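You operate a simulated robot arm through the tools that you are given. There is no shell and no other tool. Be economical: measure what you need, move in short steps, check, and stop when the job is done.

Carry out the task below with a simulated robot arm. There is one attempt and no reset: what you move stays moved.

## Task
Switch the keyboard on, set BELL, one octave down, volume mid, and try the yellow dot key once.
Fine: the keyboard stays on.

The check looks at the end state, three seconds after you hand in, the way a careful person would. Anything else that was tipped, shoved, dropped, spilled or broken makes it a failure.

## Robot
A 7-joint arm with a two-finger parallel gripper, fixed in place. Base frame: the origin is at the foot of the arm, x ahead of it, y to its left, z up. Readings come in mm, degrees, newtons and seconds.
With the tool pointing down near the work surface it reaches from about 200 to 680 mm from the base axis. Its first joint turns from -66.0 to 66.0 degrees. Payload 2.4 kg.
The TCP is the grasp point between the finger pads, 30 mm short of the fingertips. In the tool frame z runs along the fingers and y along their closing line. Largest opening 94 mm; finger width 28, thickness 10; the body of the gripper, 50 by 96 mm, starts 55 mm behind the TCP.
Orientation is that of the tool frame in the base frame, as a unit quaternion [w, x, y, z]. With the fingers straight down and closing along the base's y, the tool's x points along the base's -x, its y along +y and its z along -z.

## Interface
- The arm moves only by the tool drive_tool. Its argument "steps" is a list that holds one entry, the list of rows, each a list of 6 numbers: the shift along the base's x, y, z in units of 150 mm (1.0 is 150 mm), then the turn, a rotation vector about the base's x, y, z in units of 90 degrees (1.0 is 90 degrees). In form: [[[tx, ty, tz, rx, ry, rz], ...]]. A call has 1 to 12 rows; each row is the pose to reach, as a shift and turn from the pose commanded when the call began. "gripper" is the opening, from 0 (shut) to 1 (fully open), set as the call begins (left out, the last holds). A call with a number of a shift or a turn outside -1 to 1 is refused whole. A row lasts 0.2 s, in which the tool goes at most 50 mm and 8.6 degrees; a call with a longer step from one row to the next is refused whole, and so is a gripper value outside its range. A pose out of reach is approached as far as the arm can. The call stops where the force on the tool passes 40 N (or 10 N more than at its start, if that is more) or the arm is blocked; 0.2 s more then pass. The fingers move at their own pace (about 153 mm/s each) and stop on an object; they squeeze with about 40 N. The grip force told is the motor's: it shows also when the fingers shut on nothing. Time passes only in rows, and 0.2 s behind the last, so rows that repeat a pose let the fingers close. It gives the time, the measured TCP pose, the force on the tool (base axes), the opening and the grip force at its end, in the units of the frame above (readings bear some noise), with the torque about the TCP (base axes, N m) and any sound that the robot's microphone picked up.
- Cameras (640 x 400 px; columns grow to the right, rows downward): "scene" is fixed at [49, 476, 1432.2]; the picture's right is [-0.69, -0.73, 0.00], its down [-0.51, 0.48, -0.71] and it looks along [0.51, -0.49, -0.70] (base axes); focal length 354 px, centre (320, 200). "wrist" rides on the gripper at [76, 14, -102] in the tool frame; the picture's right is [-0.18, 0.98, 0.00], its down [-0.75, -0.14, -0.64] and it looks along [-0.63, -0.12, 0.77] (tool axes); focal length 243 px, centre (320, 200). There is no depth. A picture from a camera that has moved, and an enlarged one, comes with that camera's place and axes in the base frame and with its lens. The place of the scene camera against the robot may be out by one fixed shift of up to 18 mm in any direction.
- camera(camera): a new picture of that camera. The clock stands still meanwhile.
- enlarge(camera, box): a new picture of the part [left, top, right, bottom] of that camera's present view, enlarged. The clock stands still meanwhile.
- close_job(): hands the job in; it is judged then, once.

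Work in short steps. Places have to be worked out from the pictures, the camera data and where the tool is seen: move nearer, look again, correct. Check each grasp and each placing, and mend what went wrong. You have 120 turns and 76 pictures in all, those below and enlarged ones among them. Open the gripper and draw the arm clear of the work before you hand the job in, unless the task says otherwise; then end with one line.

The tools are called after "Request:" as a command line: name --argument value ..., lists and objects as JSON in quotes. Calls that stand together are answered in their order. drive_tool: Moves the arm, as the interface text tells. Its arguments: {"type":"object","properties":{"steps":{"type":"array"},"gripper":{"type":"number"}},"required":["steps"]} The other tools are called the same way: camera (camera) takes a picture; enlarge (camera, box) takes an enlarged picture of a part of a camera's view; close_job () hands the job in.

At the start:

```text
t: 0.0
eef_pos: [322.9, 99.3, 1078.6]
tool_rot: [0.0, 0.0, 1.0, 0.0]
wrist_force: [0.2, -0.3, 0.1]
ft_torque: [0.01, 0.02, 0.0]
gripper_width: 93.9
finger_force: 0.0
```

scene: 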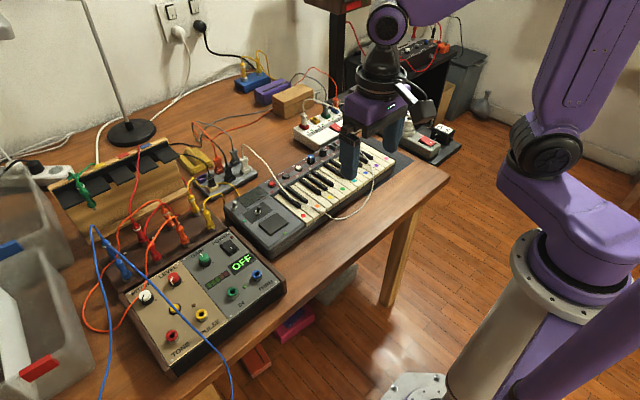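
wrist: 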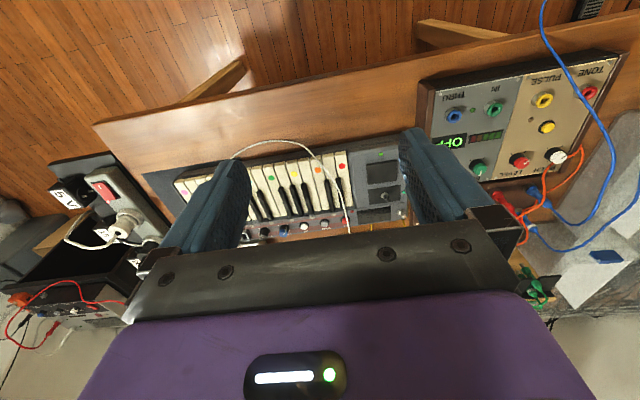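

The keyboard is on the bench in front of the arm, so I'll enlarge it from both cameras to read its controls.

Request:
enlarge --camera "scene" --box '[215, 110, 415, 260]'

Request:
enlarge --camera "wrist" --box '[130, 120, 450, 280]'

```text
2.67 times, centred on (315, 185) of scene
camera zoom: at [49.0, 476.0, 1432.2], right [-0.69, -0.73, 0.0], down [-0.51, 0.48, -0.71], along [0.51, -0.49, -0.7], focal length 945 px, centre (333, 240)
```

zoom: 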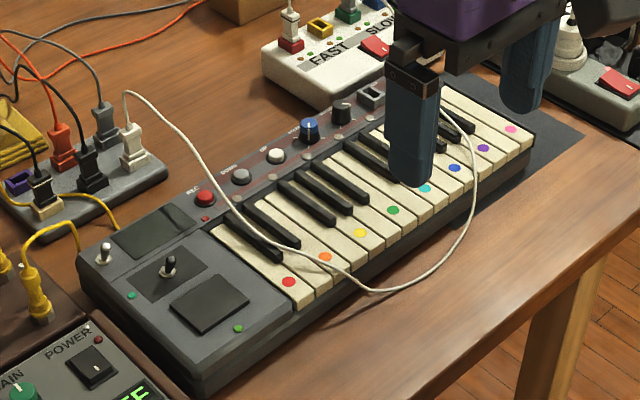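

```text
2.00 times, centred on (290, 200) of wrist
camera zoom: at [247.7, 113.4, 1180.5], right [0.18, 0.98, 0.0], down [0.75, -0.14, 0.64], along [0.63, -0.12, -0.77], focal length 485 px, centre (380, 200)
```

zoom: 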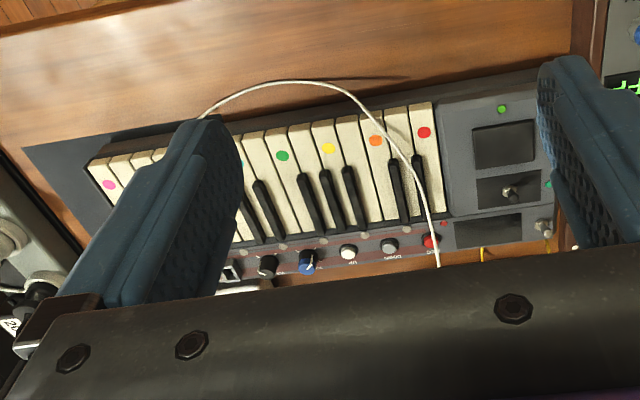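

The keyboard lies along y at a height of about 800 mm, with its keys toward the base. I'll lower the tool and look closer at the control strip.

Request:
drive_tool --steps '[[[0.15, 0, -0.2, 0, 0, 0], [0.3, 0, -0.4, 0, 0, 0], [0.45, 0, -0.6, 0, 0, 0], [0.5, 0, -0.75, 0, 0, 0]]]'

Request:
camera --camera "wrist"

Request:
enlarge --camera "scene" --box '[220, 130, 340, 220]'

```text
t: 1.0
eef_pos: [397.3, 99.2, 966.3]
tool_rot: [0.0, 0.0, 1.0, 0.001]
wrist_force: [0.1, 0.3, -0.3]
ft_torque: [0.0, 0.0, 0.01]
gripper_width: 94.1
finger_force: 0.0
```

```text
71 pictures are left
camera wrist: at [321.4, 113.4, 1068.2], right [0.18, 0.98, 0.0], down [0.75, -0.14, 0.64], along [0.63, -0.12, -0.77], focal length 243 px, centre (320, 200)
```

wrist: 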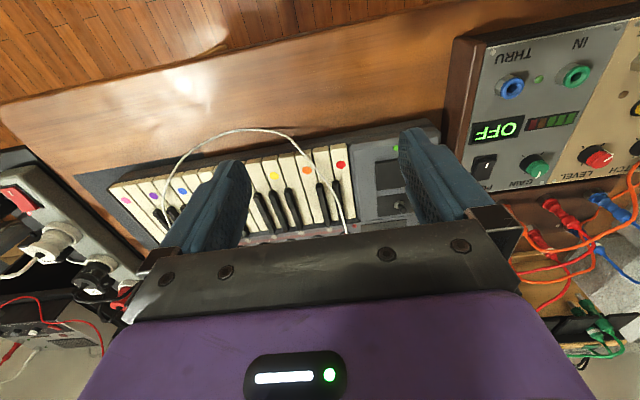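

```text
4.44 times, centred on (280, 175) of scene
camera zoom: at [49.0, 476.0, 1432.2], right [-0.69, -0.73, 0.0], down [-0.51, 0.48, -0.71], along [0.51, -0.49, -0.7], focal length 1576 px, centre (498, 311)
```

zoom: 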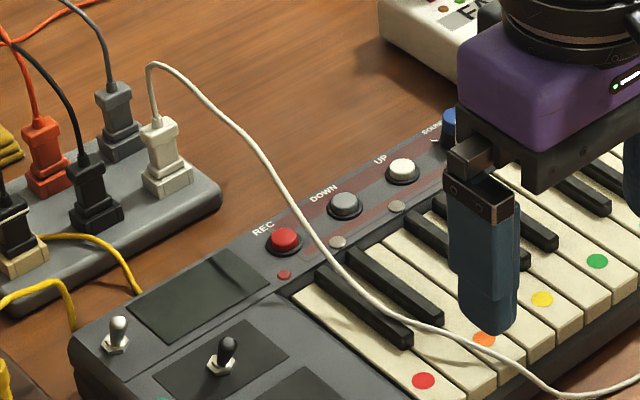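

The gripper blocks the view of the strip. I'll draw it back toward the base and -y so the scene camera can see it.

Request:
drive_tool --steps '[[[-0.2, -0.2, 0.1, 0, 0, 0], [-0.4, -0.4, 0.2, 0, 0, 0], [-0.6, -0.6, 0.2, 0, 0, 0], [-0.8, -0.8, 0.2, 0, 0, 0], [-0.8, -1.0, 0.2, 0, 0, 0]]]'

Request:
enlarge --camera "scene" --box '[264, 125, 360, 185]'

Request:
enlarge --camera "scene" --box '[220, 125, 420, 250]'

```text
t: 2.2
eef_pos: [275.5, -50.9, 996.4]
tool_rot: [0.0, 0.0, 1.0, 0.0]
wrist_force: [0.6, 0.4, -0.5]
ft_torque: [-0.02, -0.03, 0.01]
gripper_width: 94.0
finger_force: 0.1
```

```text
6.67 times, centred on (312, 155) of scene
camera zoom: at [49.0, 476.0, 1432.2], right [-0.69, -0.73, 0.0], down [-0.51, 0.48, -0.71], along [0.51, -0.49, -0.7], focal length 2363 px, centre (373, 500)
```

zoom: 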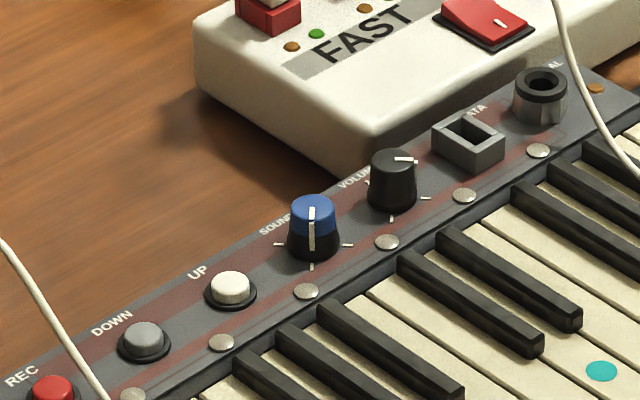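

```text
3.20 times, centred on (320, 188) of scene
camera zoom: at [49.0, 476.0, 1432.2], right [-0.69, -0.73, 0.0], down [-0.51, 0.48, -0.71], along [0.51, -0.49, -0.7], focal length 1134 px, centre (320, 240)
```

zoom: 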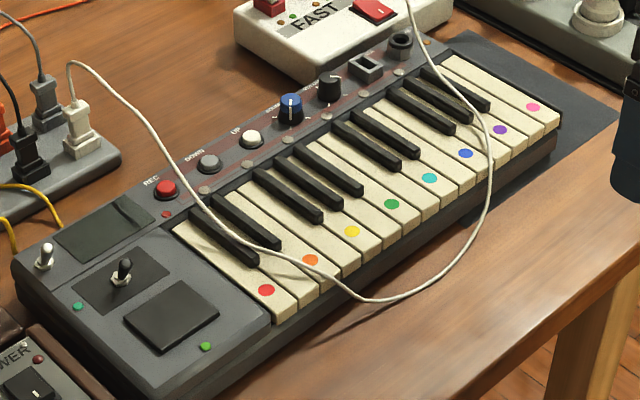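

I can read REC, DOWN, UP, SOUND (blue), VOLUME (black) and a metal toggle by the display. I'll move over the strip so the wrist camera looks almost straight down at the labels.

Request:
drive_tool --steps '[[[0.3, 0.1, 0, 0, 0, 0], [0.6, 0.2, 0, 0, 0, 0], [0.9, 0.3, 0, 0, 0, 0]]]'

Request:
drive_tool --steps '[[[0.3, 0.1, 0, 0, 0, 0], [0.6, 0.2, -0.1, 0, 0, 0], [0.9, 0.3, -0.2, 0, 0, 0], [0.9, 0.3, -0.3, 0, 0, 0]]]'

Request:
camera --camera "wrist"

```text
t: 3.0
eef_pos: [413.4, -5.2, 996.5]
tool_rot: [-0.001, 0.001, 1.0, 0.0]
wrist_force: [1.3, 0.1, 1.1]
ft_torque: [0.0, 0.02, -0.01]
gripper_width: 94.1
finger_force: 0.0
```

```text
t: 4.0
eef_pos: [548.4, 37.8, 952.3]
tool_rot: [0.0, 0.0, 1.0, 0.0]
wrist_force: [0.5, -0.1, 1.0]
ft_torque: [-0.02, 0.0, -0.01]
gripper_width: 94.1
finger_force: 0.1
```

```text
67 pictures are left
camera wrist: at [474.0, 52.5, 1054.0], right [0.18, 0.98, 0.0], down [0.75, -0.14, 0.64], along [0.63, -0.12, -0.77], focal length 243 px, centre (320, 200)
```

wrist: 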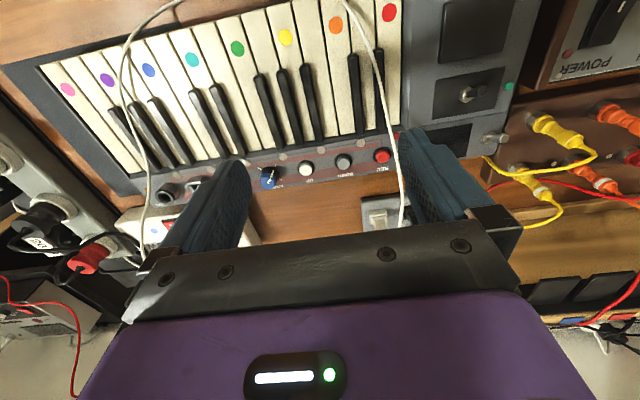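

Good view of the strip. I'll enlarge the labels and the left panel.

Request:
enlarge --camera "wrist" --box '[230, 130, 410, 240]'

Request:
enlarge --camera "wrist" --box '[390, 60, 550, 160]'

Request:
enlarge --camera "scene" --box '[220, 175, 290, 255]'

```text
3.56 times, centred on (320, 185) of wrist
camera zoom: at [474.0, 52.5, 1054.0], right [0.18, 0.98, 0.0], down [0.75, -0.14, 0.64], along [0.63, -0.12, -0.77], focal length 863 px, centre (320, 253)
```

zoom: 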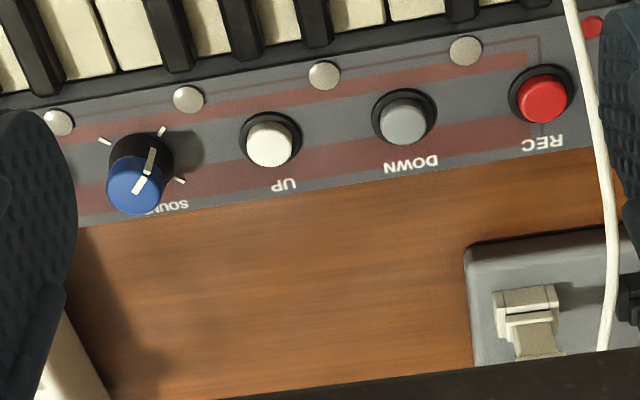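

```text
4.00 times, centred on (470, 110) of wrist
camera zoom: at [474.0, 52.5, 1054.0], right [0.18, 0.98, 0.0], down [0.75, -0.14, 0.64], along [0.63, -0.12, -0.77], focal length 970 px, centre (-280, 560)
```

zoom: 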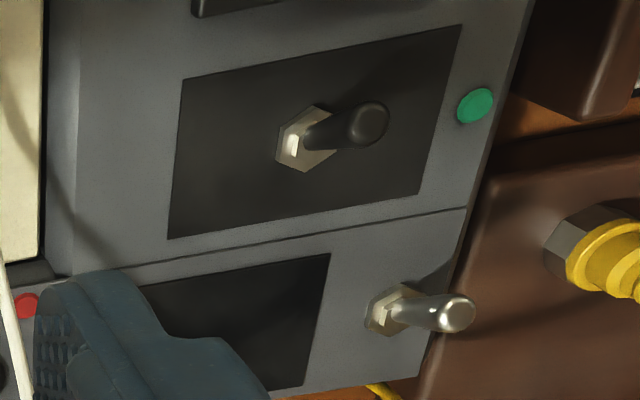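

```text
5.00 times, centred on (255, 215) of scene
camera zoom: at [49.1, 476.0, 1432.2], right [-0.69, -0.73, 0.0], down [-0.51, 0.48, -0.71], along [0.51, -0.49, -0.7], focal length 1772 px, centre (645, 125)
```

zoom: 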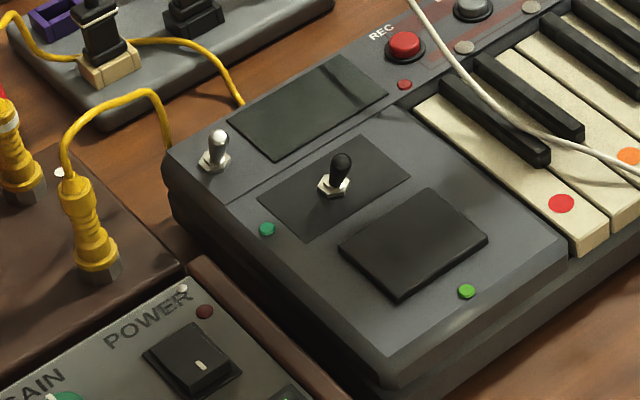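

The metal toggle leans toward the player (-x) and there's an unlabelled black lever next to it. I'll look at the left panel from directly above for more markings.

Request:
drive_tool --steps '[[[0, 0.3, 0, 0, 0, 0], [0, 0.6, 0, 0, 0, 0], [0, 0.85, 0, 0, 0, 0]]]'

Request:
enlarge --camera "wrist" --box '[240, 40, 430, 200]'

Request:
camera --camera "wrist"

```text
t: 4.8
eef_pos: [548.1, 168.0, 950.6]
tool_rot: [0.0, 0.0, 1.0, 0.0]
wrist_force: [-0.2, 0.2, 0.3]
ft_torque: [0.02, -0.02, 0.02]
gripper_width: 94.0
finger_force: 0.1
```

```text
2.50 times, centred on (335, 120) of wrist
camera zoom: at [472.3, 182.2, 1052.6], right [0.19, 0.98, 0.0], down [0.75, -0.14, 0.64], along [0.63, -0.12, -0.77], focal length 606 px, centre (282, 400)
```

zoom: 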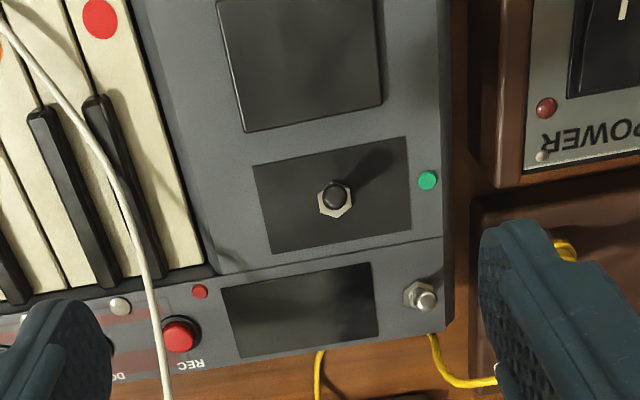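

```text
62 pictures are left
camera wrist: at [472.3, 182.2, 1052.6], right [0.19, 0.98, 0.0], down [0.75, -0.14, 0.64], along [0.63, -0.12, -0.77], focal length 243 px, centre (320, 200)
```

wrist: 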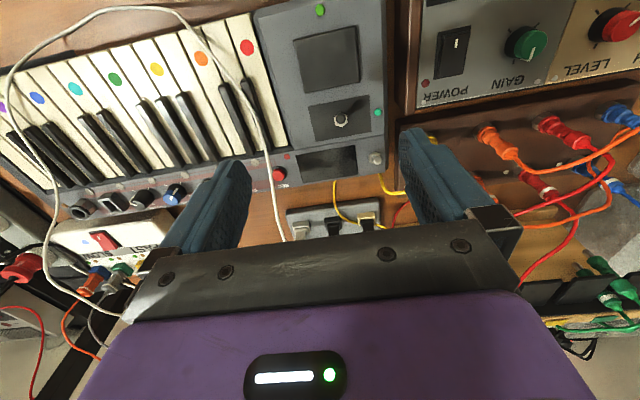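

Both views put the panel surface at z≈799 and the metal toggle base at about (627, 215), leaning toward -x. I'll close the gripper and come down in front of it, checking before I push it +x.

Request:
drive_tool --steps '[[[0.1, 0.2, -0.1, 0, 0, 0], [0.2, 0.31, -0.2, 0, 0, 0], [0.2, 0.31, -0.4, 0, 0, 0], [0.2, 0.31, -0.45, 0, 0, 0]]]' --gripper 0

Request:
enlarge --camera "wrist" --box '[220, 50, 420, 250]'

Request:
enlarge --camera "scene" --box '[200, 145, 300, 245]'

```text
t: 5.8
eef_pos: [579.3, 213.2, 883.4]
tool_rot: [0.0, 0.0, 1.0, 0.0]
wrist_force: [0.3, -0.2, -0.5]
ft_torque: [0.03, 0.01, 0.01]
gripper_width: 0.0
finger_force: 32.5
```

```text
2.00 times, centred on (320, 150) of wrist
camera zoom: at [503.1, 228.5, 985.3], right [0.18, 0.98, 0.0], down [0.75, -0.14, 0.64], along [0.63, -0.12, -0.77], focal length 485 px, centre (320, 300)
```

zoom: 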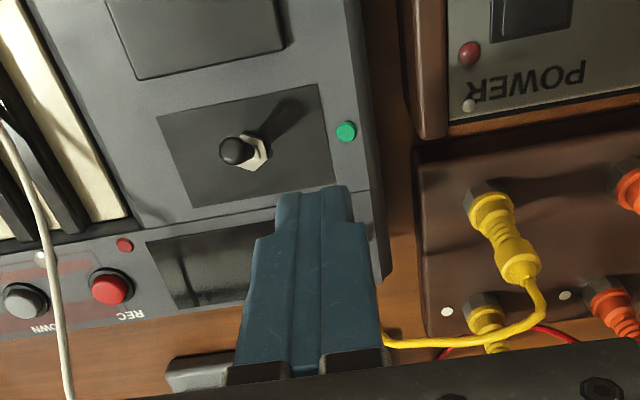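

```text
4.00 times, centred on (250, 195) of scene
camera zoom: at [49.0, 476.0, 1432.2], right [-0.69, -0.73, 0.0], down [-0.51, 0.48, -0.71], along [0.51, -0.49, -0.7], focal length 1418 px, centre (600, 220)
```

zoom: 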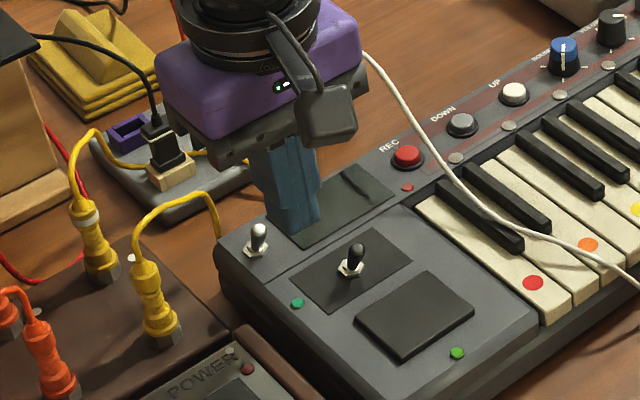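

Scene calibration from the fingertip shows a shift of about (+6, −22) px in this zoom. The toggle tip comes out at about (617, 218, 820), so I'll lower beside it and push +x.

Request:
drive_tool --steps '[[[-0.03, 0.03, -0.1, 0, 0, 0], [-0.03, 0.03, -0.2, 0, 0, 0], [-0.03, 0.03, -0.27, 0, 0, 0]]]'

Request:
enlarge --camera "scene" --box '[225, 170, 305, 230]'

```text
t: 6.6
eef_pos: [574.3, 217.3, 842.7]
tool_rot: [0.0, 0.0, 1.0, 0.0]
wrist_force: [0.8, -0.1, 0.1]
ft_torque: [0.04, -0.02, 0.0]
gripper_width: 0.0
finger_force: 33.4
```

```text
6.67 times, centred on (265, 200) of scene
camera zoom: at [49.0, 476.0, 1432.2], right [-0.69, -0.73, 0.0], down [-0.51, 0.48, -0.71], along [0.51, -0.49, -0.7], focal length 2363 px, centre (687, 200)
```

zoom: 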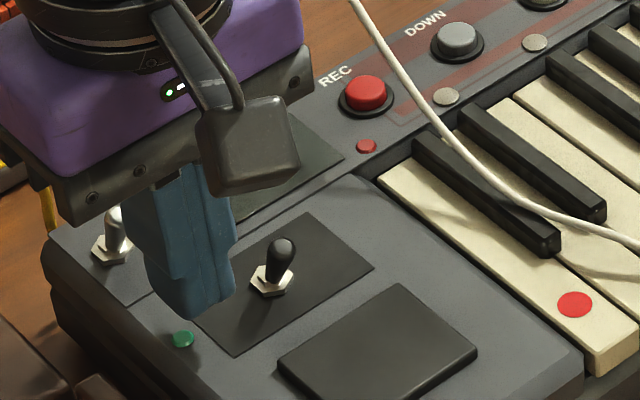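

The finger sits level with the toggle on its -x side. I'll push +x in small steps.

Request:
drive_tool --steps '[[[0.06, 0, 0, 0, 0, 0], [0.12, 0, 0, 0, 0, 0], [0.17, 0, 0, 0, 0, 0], [0.21, 0, 0, 0, 0, 0], [0.25, 0, 0, 0, 0, 0], [0.28, 0, 0, 0, 0, 0]]]'

Request:
enlarge --camera "scene" --box '[225, 170, 305, 230]'

```text
t: 8.0
eef_pos: [615.5, 216.7, 842.9]
tool_rot: [0.001, 0.0, 1.0, 0.0]
wrist_force: [-0.2, 0.5, 0.0]
ft_torque: [-0.03, 0.01, -0.03]
gripper_width: 0.2
finger_force: 32.7
heard: click
```

```text
6.67 times, centred on (265, 200) of scene
camera zoom: at [49.0, 476.0, 1432.2], right [-0.69, -0.73, 0.0], down [-0.51, 0.48, -0.71], along [0.51, -0.49, -0.7], focal length 2363 px, centre (687, 200)
```

zoom: 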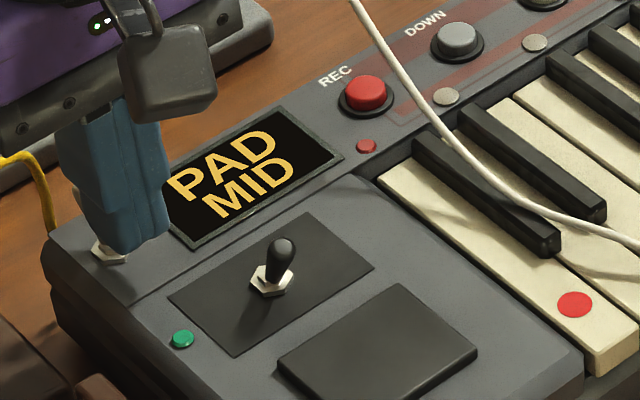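

The click powered it on and the display reads "PAD / MID". I'll back off, rise well above the white cable (about 40–70 mm above the panel), and go to DOWN at about (627, 51).

Request:
drive_tool --steps '[[[-0.15, 0, 0, 0, 0, 0], [-0.15, 0, 0.3, 0, 0, 0], [-0.15, 0, 0.6, 0, 0, 0], [-0.15, 0, 0.9, 0, 0, 0], [-0.05, -0.3, 0.9, 0, 0, 0], [0.0, -0.6, 0.9, 0, 0, 0], [0.05, -0.9, 0.9, 0, 0, 0]]]'

Request:
drive_tool --steps '[[[0.03, -0.21, 0, 0, 0, 0], [0.03, -0.21, -0.2, 0, 0, 0], [0.03, -0.21, -0.4, 0, 0, 0], [0.03, -0.21, -0.6, 0, 0, 0]]]'

Request:
enlarge --camera "wrist" --box '[180, 40, 460, 240]'

Request:
enlarge --camera "scene" --box '[240, 110, 340, 190]'

```text
t: 9.6
eef_pos: [621.5, 84.2, 979.1]
tool_rot: [0.0, -0.001, 1.0, 0.001]
wrist_force: [0.1, -0.2, -0.4]
ft_torque: [-0.04, 0.03, 0.01]
gripper_width: 0.2
finger_force: 32.9
```

```text
t: 10.6
eef_pos: [627.8, 51.2, 889.6]
tool_rot: [0.0, 0.0, 1.0, 0.0]
wrist_force: [0.1, 0.9, -0.6]
ft_torque: [-0.03, -0.02, 0.03]
gripper_width: 0.0
finger_force: 32.8
```

```text
2.00 times, centred on (320, 140) of wrist
camera zoom: at [552.8, 65.7, 991.8], right [0.18, 0.98, 0.0], down [0.75, -0.14, 0.64], along [0.63, -0.12, -0.77], focal length 485 px, centre (320, 320)
```

zoom: 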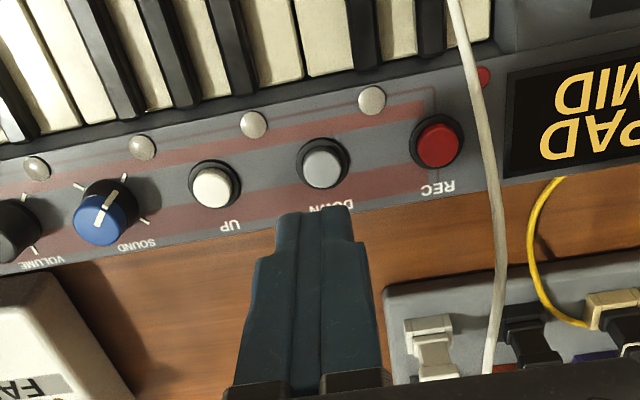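

```text
5.00 times, centred on (290, 150) of scene
camera zoom: at [49.0, 476.0, 1432.2], right [-0.69, -0.73, 0.0], down [-0.51, 0.48, -0.71], along [0.51, -0.49, -0.7], focal length 1772 px, centre (470, 450)
```

zoom: 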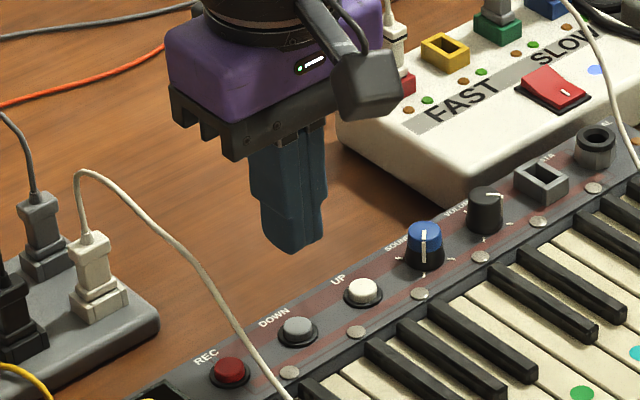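

DOWN is directly below at about (628, 52). I'll descend to just above it.

Request:
drive_tool --steps '[[[0.005, 0.005, -0.15, 0, 0, 0], [0.005, 0.005, -0.28, 0, 0, 0], [0.005, 0.005, -0.33, 0, 0, 0], [0.005, 0.005, -0.345, 0, 0, 0]]]'

Request:
enlarge --camera "scene" --box '[225, 130, 325, 220]'

```text
t: 11.6
eef_pos: [629.0, 53.4, 836.1]
tool_rot: [0.0, 0.0, 1.0, 0.001]
wrist_force: [-1.4, 0.6, 0.1]
ft_torque: [0.02, 0.03, -0.02]
gripper_width: 0.0
finger_force: 32.8
```

```text
4.44 times, centred on (275, 175) of scene
camera zoom: at [49.0, 476.0, 1432.2], right [-0.69, -0.73, 0.0], down [-0.51, 0.48, -0.71], along [0.51, -0.49, -0.7], focal length 1576 px, centre (520, 311)
```

zoom: 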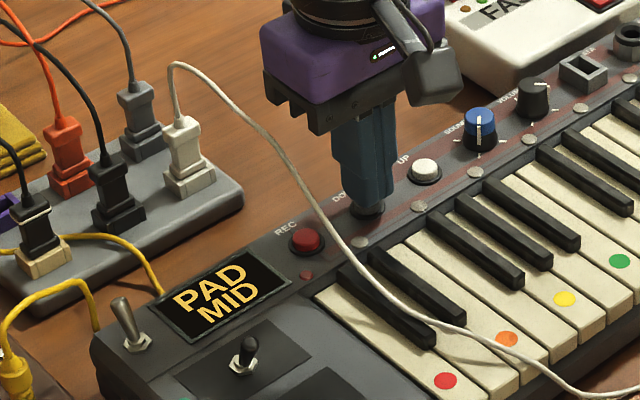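

Aligned over DOWN and barely above it. I'll press down a few mm in small steps and then come back up.

Request:
drive_tool --steps '[[[0, 0, -0.01, 0, 0, 0], [0, 0, -0.02, 0, 0, 0], [0, 0, -0.03, 0, 0, 0]]]'

```text
t: 12.4
eef_pos: [628.0, 51.9, 831.4]
tool_rot: [0.0, 0.0, 1.0, 0.0]
wrist_force: [-1.2, 0.7, 0.4]
ft_torque: [-0.02, 0.01, -0.01]
gripper_width: 0.0
finger_force: 32.9
```

No contact yet, so I'll keep going down.

Request:
drive_tool --steps '[[[0, 0, -0.01, 0, 0, 0], [0, 0, -0.02, 0, 0, 0], [0, 0, -0.03, 0, 0, 0]]]'

```text
t: 13.2
eef_pos: [629.3, 52.8, 828.3]
tool_rot: [0.0, 0.0, 1.0, 0.0]
wrist_force: [-3.2, 1.7, 6.8]
ft_torque: [0.03, 0.12, 0.01]
gripper_width: 0.0
finger_force: 33.3
heard: click
```

The button clicked at tip z≈798. I'll rise and read the display.

Request:
drive_tool --steps '[[[0, 0, 0.1, 0, 0, 0], [0, 0, 0.3, 0, 0, 0], [0, 0, 0.5, 0, 0, 0]]]'

Request:
enlarge --camera "scene" --box '[235, 130, 345, 220]'

```text
t: 14.0
eef_pos: [628.9, 52.0, 900.6]
tool_rot: [0.0, 0.0, 1.0, 0.0]
wrist_force: [0.1, 0.1, -0.2]
ft_torque: [-0.01, 0.0, -0.01]
gripper_width: 0.0
finger_force: 33.2
```

```text
4.44 times, centred on (290, 175) of scene
camera zoom: at [49.0, 476.0, 1432.2], right [-0.69, -0.73, 0.0], down [-0.51, 0.48, -0.71], along [0.51, -0.49, -0.7], focal length 1576 px, centre (453, 311)
```

zoom: 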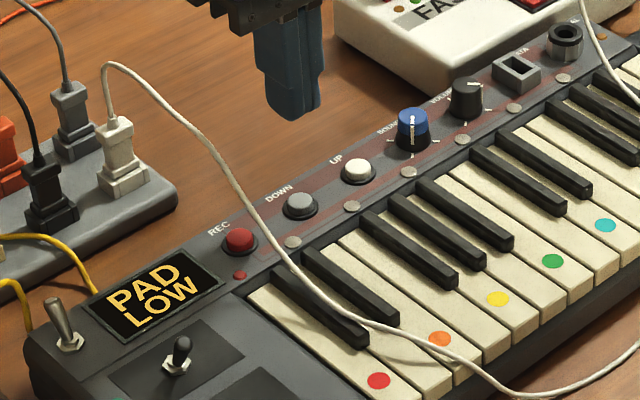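

The display now reads "PAD / LOW", so the octave is set. Next I'll look closely at the SOUND and VOLUME knobs.

Request:
drive_tool --steps '[[[-0.1, -0.1, 0.1, 0, 0, 0], [-0.2, -0.2, 0.1, 0, 0, 0], [-0.2, -0.3, 0.1, 0, 0, 0]]]'

Request:
enlarge --camera "wrist" --box '[150, 80, 350, 210]'

Request:
enlarge --camera "scene" --box '[295, 130, 355, 175]'

```text
t: 14.8
eef_pos: [599.8, 6.5, 915.9]
tool_rot: [0.001, 0.0, 1.0, 0.0]
wrist_force: [-1.2, 0.5, 0.9]
ft_torque: [-0.02, -0.01, -0.03]
gripper_width: 0.0
finger_force: 32.7
```

```text
3.08 times, centred on (250, 145) of wrist
camera zoom: at [524.3, 21.3, 1018.0], right [0.18, 0.98, 0.0], down [0.75, -0.14, 0.64], along [0.63, -0.12, -0.77], focal length 746 px, centre (535, 369)
```

zoom: 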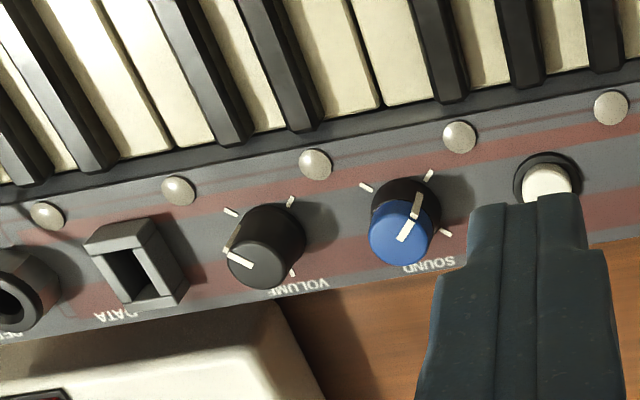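

```text
8.89 times, centred on (325, 152) of scene
camera zoom: at [49.0, 476.0, 1432.2], right [-0.69, -0.73, 0.0], down [-0.51, 0.48, -0.71], along [0.51, -0.49, -0.7], focal length 3151 px, centre (276, 622)
```

zoom: 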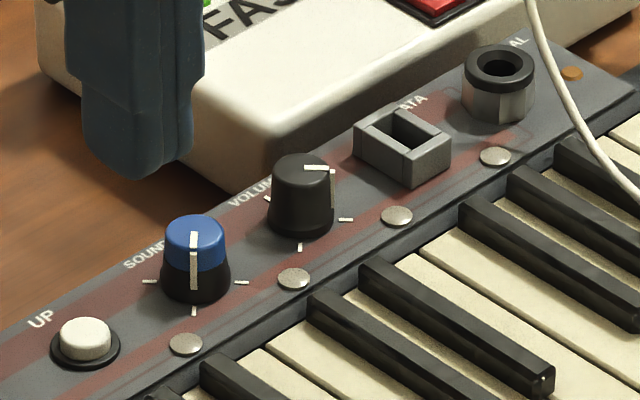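

The SOUND knob points to 7 o'clock (PAD) with its centre at about (630, −41), and VOLUME points to 5 o'clock at about (631, −86). I'll hover over SOUND with a narrow opening and check alignment.

Request:
drive_tool --steps '[[[0.1, -0.15, 0, 0, 0, 0], [0.2, -0.317, -0.1, 0, 0, 0], [0.2, -0.317, -0.27, 0, 0, 0]]]' --gripper 0.36

Request:
enlarge --camera "wrist" --box '[200, 40, 440, 220]'

Request:
camera --camera "scene"

```text
t: 15.6
eef_pos: [629.7, -40.4, 875.6]
tool_rot: [0.0, 0.0, 1.0, -0.001]
wrist_force: [-0.2, 0.1, 0.5]
ft_torque: [-0.01, -0.01, 0.0]
gripper_width: 33.6
finger_force: 0.0
```

```text
2.22 times, centred on (320, 130) of wrist
camera zoom: at [553.5, -25.9, 977.8], right [0.18, 0.98, 0.0], down [0.75, -0.14, 0.64], along [0.63, -0.12, -0.77], focal length 539 px, centre (320, 356)
```

zoom: 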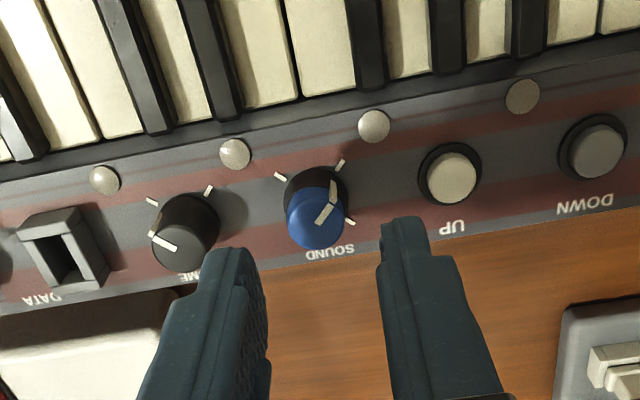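

```text
50 pictures are left
```

scene: 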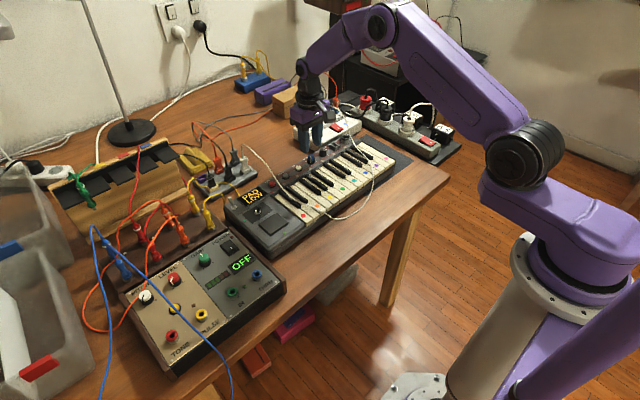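

SOUND centre comes out at (629.5, −42), so I'll shift −1.5 mm in y and lower so the fingers straddle the knob. Then I'll grip.

Request:
drive_tool --steps '[[[0, -0.01, -0.1, 0, 0, 0], [0, -0.01, -0.2, 0, 0, 0], [0, -0.01, -0.265, 0, 0, 0]]]'

Request:
drive_tool --steps '[[[0, 0, 0, 0, 0, 0], [0, 0, 0, 0, 0, 0]]]' --gripper 0.1

Request:
enlarge --camera "scene" --box '[275, 115, 355, 175]'

```text
t: 16.4
eef_pos: [628.9, -42.3, 836.5]
tool_rot: [0.001, 0.0, 1.0, 0.0]
wrist_force: [-0.4, 0.5, 0.5]
ft_torque: [0.01, -0.01, -0.02]
gripper_width: 34.1
finger_force: 0.0
```

```text
t: 17.0
eef_pos: [626.6, -42.0, 835.5]
tool_rot: [0.0, 0.0, 1.0, 0.001]
wrist_force: [0.2, -0.5, -0.5]
ft_torque: [-0.03, -0.16, -0.07]
gripper_width: 18.4
finger_force: 39.8
```

```text
6.67 times, centred on (315, 145) of scene
camera zoom: at [49.1, 476.0, 1432.2], right [-0.69, -0.73, 0.0], down [-0.51, 0.48, -0.71], along [0.51, -0.49, -0.7], focal length 2363 px, centre (353, 567)
```

zoom: 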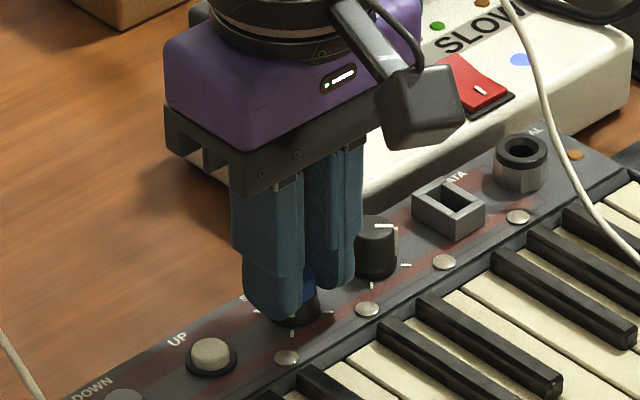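

Gripped at 18.4 mm. I'll rotate clockwise 90° toward the next mark.

Request:
drive_tool --steps '[[[0, 0, 0, 0, 0, -0.09], [0, 0, 0, 0, 0, -0.18], [0, 0, 0, 0, 0, -0.27], [0, 0, 0, 0, 0, -0.36], [0, 0, 0, 0, 0, -0.45], [0, 0, 0, 0, 0, -0.54], [0, 0, 0, 0, 0, -0.63], [0, 0, 0, 0, 0, -0.72], [0, 0, 0, 0, 0, -0.81], [0, 0, 0, 0, 0, -0.9], [0, 0, 0, 0, 0, -0.98], [0, 0, 0, 0, 0, -0.98]]]'

Request:
enlarge --camera "scene" --box '[230, 115, 350, 215]'

```text
t: 19.6
eef_pos: [629.0, -41.8, 836.5]
tool_rot: [0.0, 0.696, 0.718, 0.0]
wrist_force: [0.8, 2.6, -0.5]
ft_torque: [0.19, -0.05, -0.02]
gripper_width: 18.4
finger_force: 40.0
```

```text
4.00 times, centred on (290, 165) of scene
camera zoom: at [49.3, 476.0, 1432.2], right [-0.69, -0.73, 0.0], down [-0.51, 0.48, -0.71], along [0.51, -0.49, -0.7], focal length 1418 px, centre (440, 340)
```

zoom: 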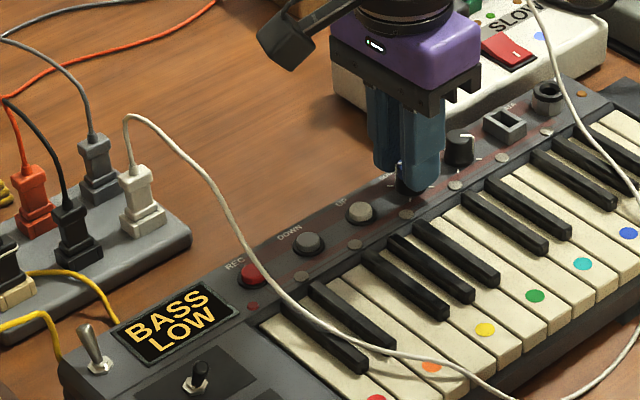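

The display changed to BASS. I'll release slightly, lift, turn the wrist back, and regrip for another 90°.

Request:
drive_tool --steps '[[[0, 0, 0, 0, 0, 0], [0, 0, 0.1, 0, 0, 0], [0, 0, 0.2, 0, 0, 0], [0, 0, 0.25, 0, 0, 0]]]' --gripper 0.29

Request:
drive_tool --steps '[[[0, 0, 0, 0, 0, 0.09], [0, 0, 0, 0, 0, 0.18], [0, 0, 0, 0, 0, 0.27], [0, 0, 0, 0, 0, 0.36], [0, 0, 0, 0, 0, 0.45], [0, 0, 0, 0, 0, 0.54], [0, 0, 0, 0, 0, 0.63], [0, 0, 0, 0, 0, 0.72], [0, 0, 0, 0, 0, 0.81], [0, 0, 0, 0, 0, 0.9], [0, 0, 0, 0, 0, 0.98]]]'

Request:
enlarge --camera "wrist" --box '[200, 40, 440, 220]'

```text
t: 20.6
eef_pos: [628.8, -42.0, 874.9]
tool_rot: [0.0, 0.696, 0.718, 0.001]
wrist_force: [0.9, 0.3, 1.1]
ft_torque: [0.02, 0.0, 0.01]
gripper_width: 27.2
finger_force: 0.1
```

```text
t: 23.0
eef_pos: [628.4, -42.3, 873.2]
tool_rot: [0.0, -0.001, 1.0, 0.001]
wrist_force: [-0.4, -0.8, -0.3]
ft_torque: [0.0, 0.02, -0.04]
gripper_width: 27.4
finger_force: 0.0
```

```text
2.22 times, centred on (320, 130) of wrist
camera zoom: at [552.5, -28.1, 976.1], right [0.18, 0.98, 0.0], down [0.75, -0.14, 0.64], along [0.63, -0.12, -0.77], focal length 539 px, centre (320, 356)
```

zoom: 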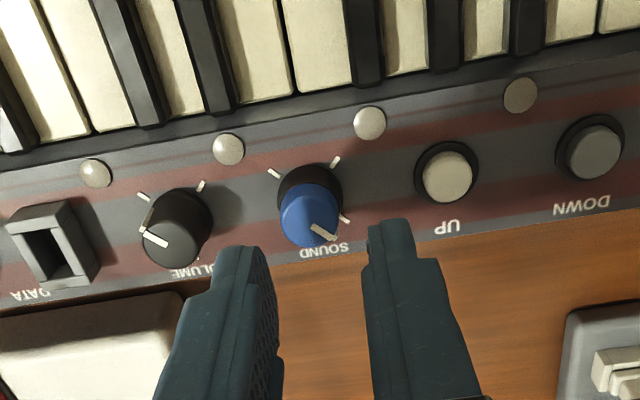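

The SOUND pointer is now at 10 o'clock. I'll lower, regrip and turn another 90° clockwise.

Request:
drive_tool --steps '[[[0, 0, -0.1, 0, 0, 0], [0, 0, -0.2, 0, 0, 0], [0, 0, -0.25, 0, 0, 0]]]'

Request:
drive_tool --steps '[[[0, 0, 0, 0, 0, 0], [0, 0, 0, 0, 0, 0], [0, 0, 0, 0, 0, -0.09], [0, 0, 0, 0, 0, -0.18], [0, 0, 0, 0, 0, -0.27], [0, 0, 0, 0, 0, -0.36], [0, 0, 0, 0, 0, -0.45], [0, 0, 0, 0, 0, -0.54]]]' --gripper 0.1

Request:
drive_tool --steps '[[[0, 0, 0, 0, 0, -0.09], [0, 0, 0, 0, 0, -0.18], [0, 0, 0, 0, 0, -0.27], [0, 0, 0, 0, 0, -0.36], [0, 0, 0, 0, 0, -0.45], [0, 0, 0, 0, 0, -0.45]]]'

Request:
enlarge --camera "scene" --box '[230, 115, 350, 215]'

```text
t: 23.8
eef_pos: [628.1, -44.3, 836.2]
tool_rot: [0.0, 0.0, 1.0, 0.0]
wrist_force: [-0.9, -0.3, -1.0]
ft_torque: [-0.01, 0.02, 0.0]
gripper_width: 27.3
finger_force: 0.1
```

```text
t: 25.6
eef_pos: [627.7, -42.6, 836.1]
tool_rot: [-0.001, 0.413, 0.911, 0.001]
wrist_force: [2.1, -8.5, -0.3]
ft_torque: [-0.32, -0.16, -0.02]
gripper_width: 18.5
finger_force: 39.8
```

```text
t: 27.0
eef_pos: [626.8, -41.4, 836.9]
tool_rot: [0.001, 0.703, 0.711, 0.001]
wrist_force: [0.1, -5.7, 1.9]
ft_torque: [0.49, 0.06, 0.03]
gripper_width: 18.5
finger_force: 40.0
```

```text
4.00 times, centred on (290, 165) of scene
camera zoom: at [49.0, 475.8, 1432.2], right [-0.69, -0.73, 0.0], down [-0.51, 0.48, -0.71], along [0.51, -0.49, -0.7], focal length 1418 px, centre (440, 340)
```

zoom: 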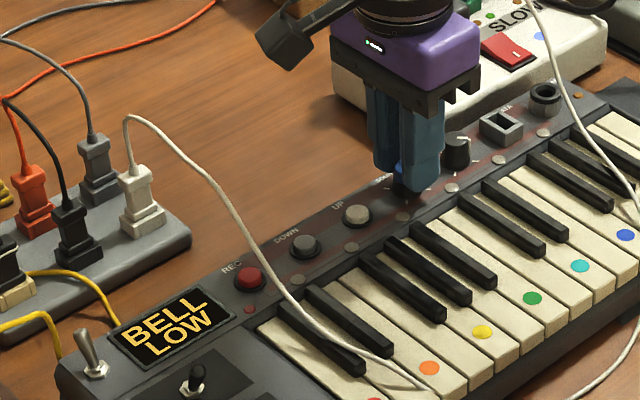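

The display reads "BELL / LOW". I'll release, lift and hover over VOLUME at the current wrist angle, which leaves room for the +135° turn from 5 o'clock to 12 o'clock.

Request:
drive_tool --steps '[[[0, 0, 0, 0, 0, 0], [0, 0, 0.1, 0, 0, 0], [0, 0, 0.2, 0, 0, 0], [0, 0, 0.27, 0, 0, 0], [0, -0.15, 0.27, 0, 0, 0], [0, -0.293, 0.27, 0, 0, 0]]]' --gripper 0.29

Request:
camera --camera "wrist"

Request:
enlarge --camera "scene" --box '[230, 110, 370, 215]'

```text
t: 28.4
eef_pos: [629.3, -85.9, 877.2]
tool_rot: [0.0, 0.701, 0.713, 0.0]
wrist_force: [0.1, 0.4, 0.5]
ft_torque: [-0.01, 0.0, 0.0]
gripper_width: 27.1
finger_force: 0.1
```

```text
45 pictures are left
camera wrist: at [642.4, -9.3, 979.5], right [0.99, -0.17, 0.0], down [-0.13, -0.76, 0.64], along [-0.11, -0.63, -0.77], focal length 243 px, centre (320, 200)
```

wrist: 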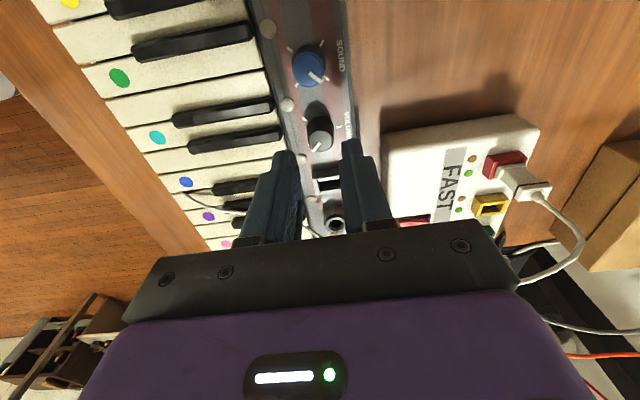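

```text
3.81 times, centred on (300, 162) of scene
camera zoom: at [49.0, 476.0, 1432.2], right [-0.69, -0.73, 0.0], down [-0.51, 0.48, -0.71], along [0.51, -0.49, -0.7], focal length 1350 px, centre (396, 343)
```

zoom: 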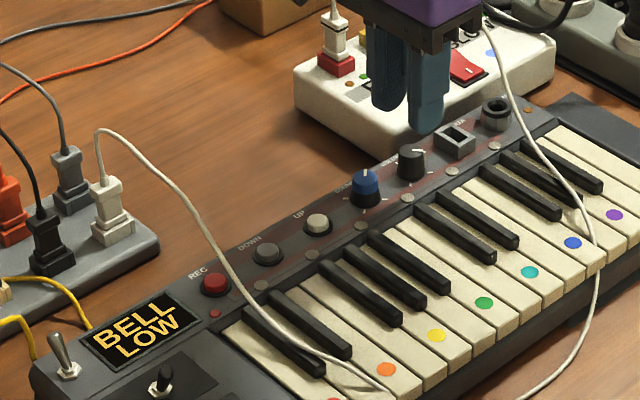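

The keyboard hasn't shifted and the cable is well clear at about y −200. I'll zoom on VOLUME to refine its centre.

Request:
enlarge --camera "wrist" --box '[260, 30, 380, 180]'

```text
2.67 times, centred on (320, 105) of wrist
camera zoom: at [642.4, -9.3, 979.5], right [0.99, -0.17, 0.0], down [-0.13, -0.76, 0.64], along [-0.11, -0.63, -0.77], focal length 647 px, centre (320, 453)
```

zoom: 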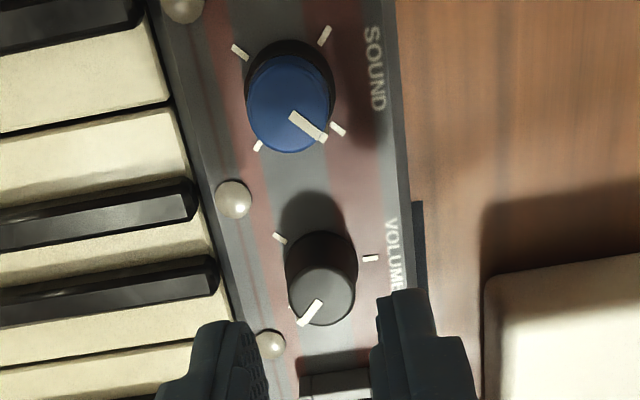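

VOLUME has three ticks at 7, 12 and 5 o'clock, so mid is the tick along +x and needs +135°. The gripper is centred, so I'll lower, grip and turn.

Request:
drive_tool --steps '[[[0.005, 0, -0.1, 0, 0, 0], [0.005, 0, -0.2, 0, 0, 0], [0.005, 0, -0.275, 0, 0, 0]]]'

Request:
drive_tool --steps '[[[0, 0, 0, 0, 0, 0], [0, 0, 0, 0, 0, 0], [0, 0, 0, 0, 0, 0]]]' --gripper 0.08

Request:
drive_tool --steps '[[[0, 0, 0, 0, 0, 0.09], [0, 0, 0, 0, 0, 0.18], [0, 0, 0, 0, 0, 0.27], [0, 0, 0, 0, 0, 0.36], [0, 0, 0, 0, 0, 0.45], [0, 0, 0, 0, 0, 0.54], [0, 0, 0, 0, 0, 0.63], [0, 0, 0, 0, 0, 0.72], [0, 0, 0, 0, 0, 0.81], [0, 0, 0, 0, 0, 0.9], [0, 0, 0, 0, 0, 0.99]]]'

Request:
enlarge --camera "scene" --box '[230, 110, 370, 215]'

```text
t: 29.2
eef_pos: [629.7, -86.0, 835.4]
tool_rot: [-0.001, 0.701, 0.713, 0.0]
wrist_force: [-0.2, -0.1, 0.1]
ft_torque: [0.04, 0.0, 0.0]
gripper_width: 27.3
finger_force: 0.2
```

```text
t: 30.0
eef_pos: [628.8, -85.7, 834.9]
tool_rot: [0.0, 0.702, 0.712, 0.0]
wrist_force: [-1.5, 0.4, 1.7]
ft_torque: [-0.1, 0.05, 0.02]
gripper_width: 18.3
finger_force: 40.5
```

```text
t: 32.4
eef_pos: [630.2, -85.6, 835.7]
tool_rot: [0.001, -0.002, 1.0, 0.0]
wrist_force: [1.2, -2.2, 0.0]
ft_torque: [-0.08, -0.65, 0.0]
gripper_width: 18.3
finger_force: 39.7
```

```text
3.81 times, centred on (300, 162) of scene
camera zoom: at [49.3, 475.9, 1432.2], right [-0.69, -0.73, 0.0], down [-0.51, 0.48, -0.71], along [0.51, -0.49, -0.7], focal length 1350 px, centre (396, 343)
```

zoom: 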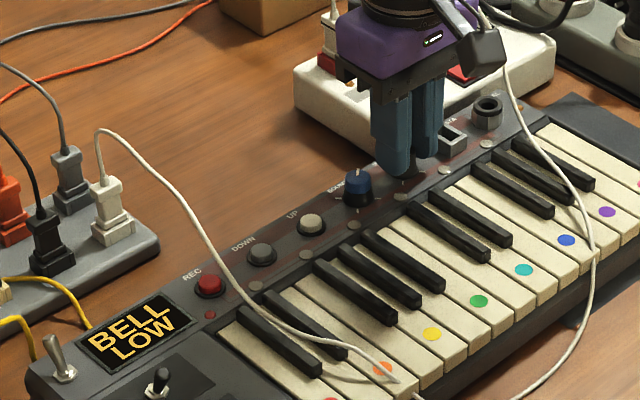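

90° turned. I'll continue about 45.5° more to bring the pointer to the 12 o'clock tick.

Request:
drive_tool --steps '[[[0, 0, 0, 0, 0, 0.09], [0, 0, 0, 0, 0, 0.18], [0, 0, 0, 0, 0, 0.27], [0, 0, 0, 0, 0, 0.36], [0, 0, 0, 0, 0, 0.44], [0, 0, 0, 0, 0, 0.505], [0, 0, 0, 0, 0, 0.505]]]'

Request:
drive_tool --steps '[[[0, 0, 0, 0, 0, 0], [0, 0, 0.1, 0, 0, 0], [0, 0, 0.25, 0, 0, 0], [-0.1, 0.2, 0.4, 0, 0, 0], [-0.2, 0.5, 0.4, 0, 0, 0]]]' --gripper 0.29

Request:
enlarge --camera "scene" --box '[230, 110, 370, 215]'

Request:
camera --camera "wrist"

```text
t: 34.0
eef_pos: [629.8, -86.7, 835.1]
tool_rot: [0.001, -0.386, 0.922, -0.001]
wrist_force: [3.2, -6.5, -0.7]
ft_torque: [-0.42, 0.1, -0.02]
gripper_width: 18.1
finger_force: 40.3
```

```text
t: 35.2
eef_pos: [600.6, -10.2, 896.0]
tool_rot: [0.001, -0.386, 0.923, 0.0]
wrist_force: [0.5, 0.2, -0.4]
ft_torque: [0.05, -0.01, 0.02]
gripper_width: 27.3
finger_force: 0.0
```

```text
3.81 times, centred on (300, 162) of scene
camera zoom: at [49.1, 475.9, 1432.2], right [-0.69, -0.73, 0.0], down [-0.51, 0.48, -0.71], along [0.51, -0.49, -0.7], focal length 1350 px, centre (396, 343)
```

zoom: 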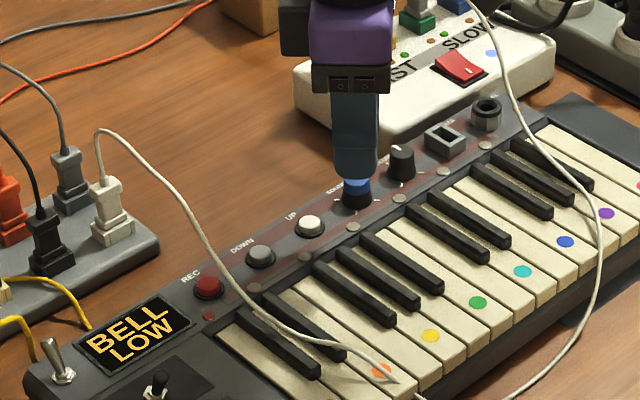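

```text
40 pictures are left
camera wrist: at [536.4, -54.0, 998.1], right [-0.57, 0.82, 0.0], down [0.63, 0.44, 0.64], along [0.53, 0.37, -0.77], focal length 243 px, centre (320, 200)
```

wrist: 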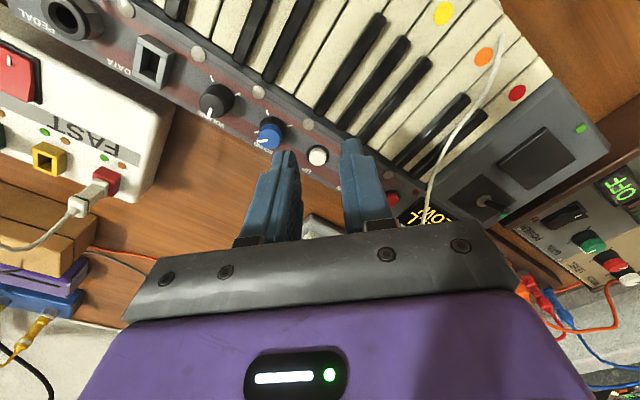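

Keyboard slid roughly 4 mm during the turn; I'll keep further forces small. Now I'll check both pointers up close.

Request:
enlarge --camera "wrist" --box '[180, 60, 300, 160]'

Request:
enlarge --camera "scene" --box '[300, 135, 340, 165]'

```text
4.00 times, centred on (240, 110) of wrist
camera zoom: at [536.4, -54.0, 998.1], right [-0.57, 0.82, 0.0], down [0.63, 0.44, 0.64], along [0.53, 0.37, -0.77], focal length 970 px, centre (640, 560)
```

zoom: 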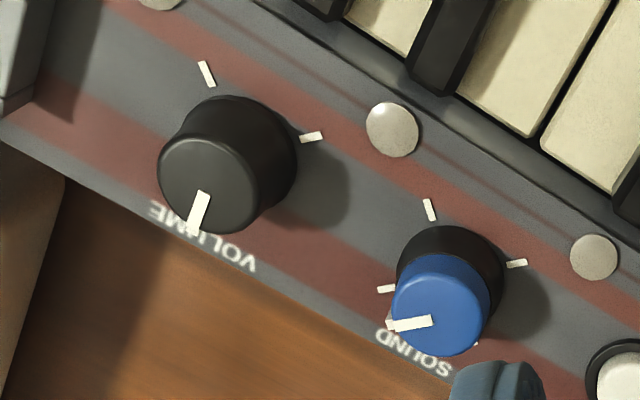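

```text
13.33 times, centred on (320, 150) of scene
camera zoom: at [49.1, 475.9, 1432.2], right [-0.69, -0.73, 0.0], down [-0.51, 0.48, -0.71], along [0.51, -0.49, -0.7], focal length 4726 px, centre (320, 867)
```

zoom: 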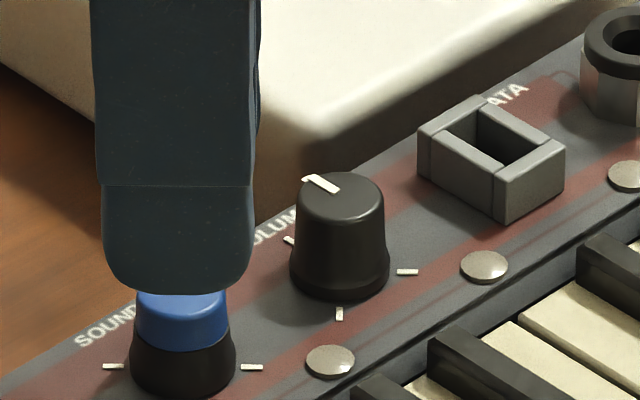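

The volume pointer is on the 12 o'clock tick (within about 2–3°) and SOUND is at 2 o'clock, so the settings are done. Now for the yellow key: I'll rise, close the fingers, turn the wrist straight and hover near it.

Request:
drive_tool --steps '[[[0, 0, 0.2, 0, 0, 0], [-0.1, 0.05, 0.2, 0, 0, -0.09], [-0.25, 0.1, 0.2, 0, 0, -0.18], [-0.4, 0.15, 0.2, 0, 0, -0.27], [-0.55, 0.2, 0.15, 0, 0, -0.36], [-0.7, 0.22, 0.1, 0, 0, -0.45], [-0.7, 0.22, 0, 0, 0, -0.505]]]' --gripper 0

Request:
camera --camera "wrist"

```text
t: 36.8
eef_pos: [493.4, 21.7, 895.1]
tool_rot: [0.0, 0.001, 1.0, 0.0]
wrist_force: [-0.2, 0.6, 0.2]
ft_torque: [0.0, 0.02, 0.0]
gripper_width: 0.0
finger_force: 33.1
```

```text
37 pictures are left
camera wrist: at [417.5, 36.5, 997.4], right [0.19, 0.98, 0.0], down [0.75, -0.14, 0.64], along [0.63, -0.12, -0.77], focal length 243 px, centre (320, 200)
```

wrist: 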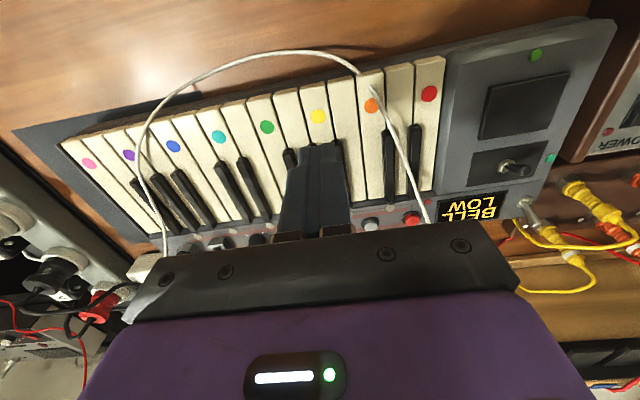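

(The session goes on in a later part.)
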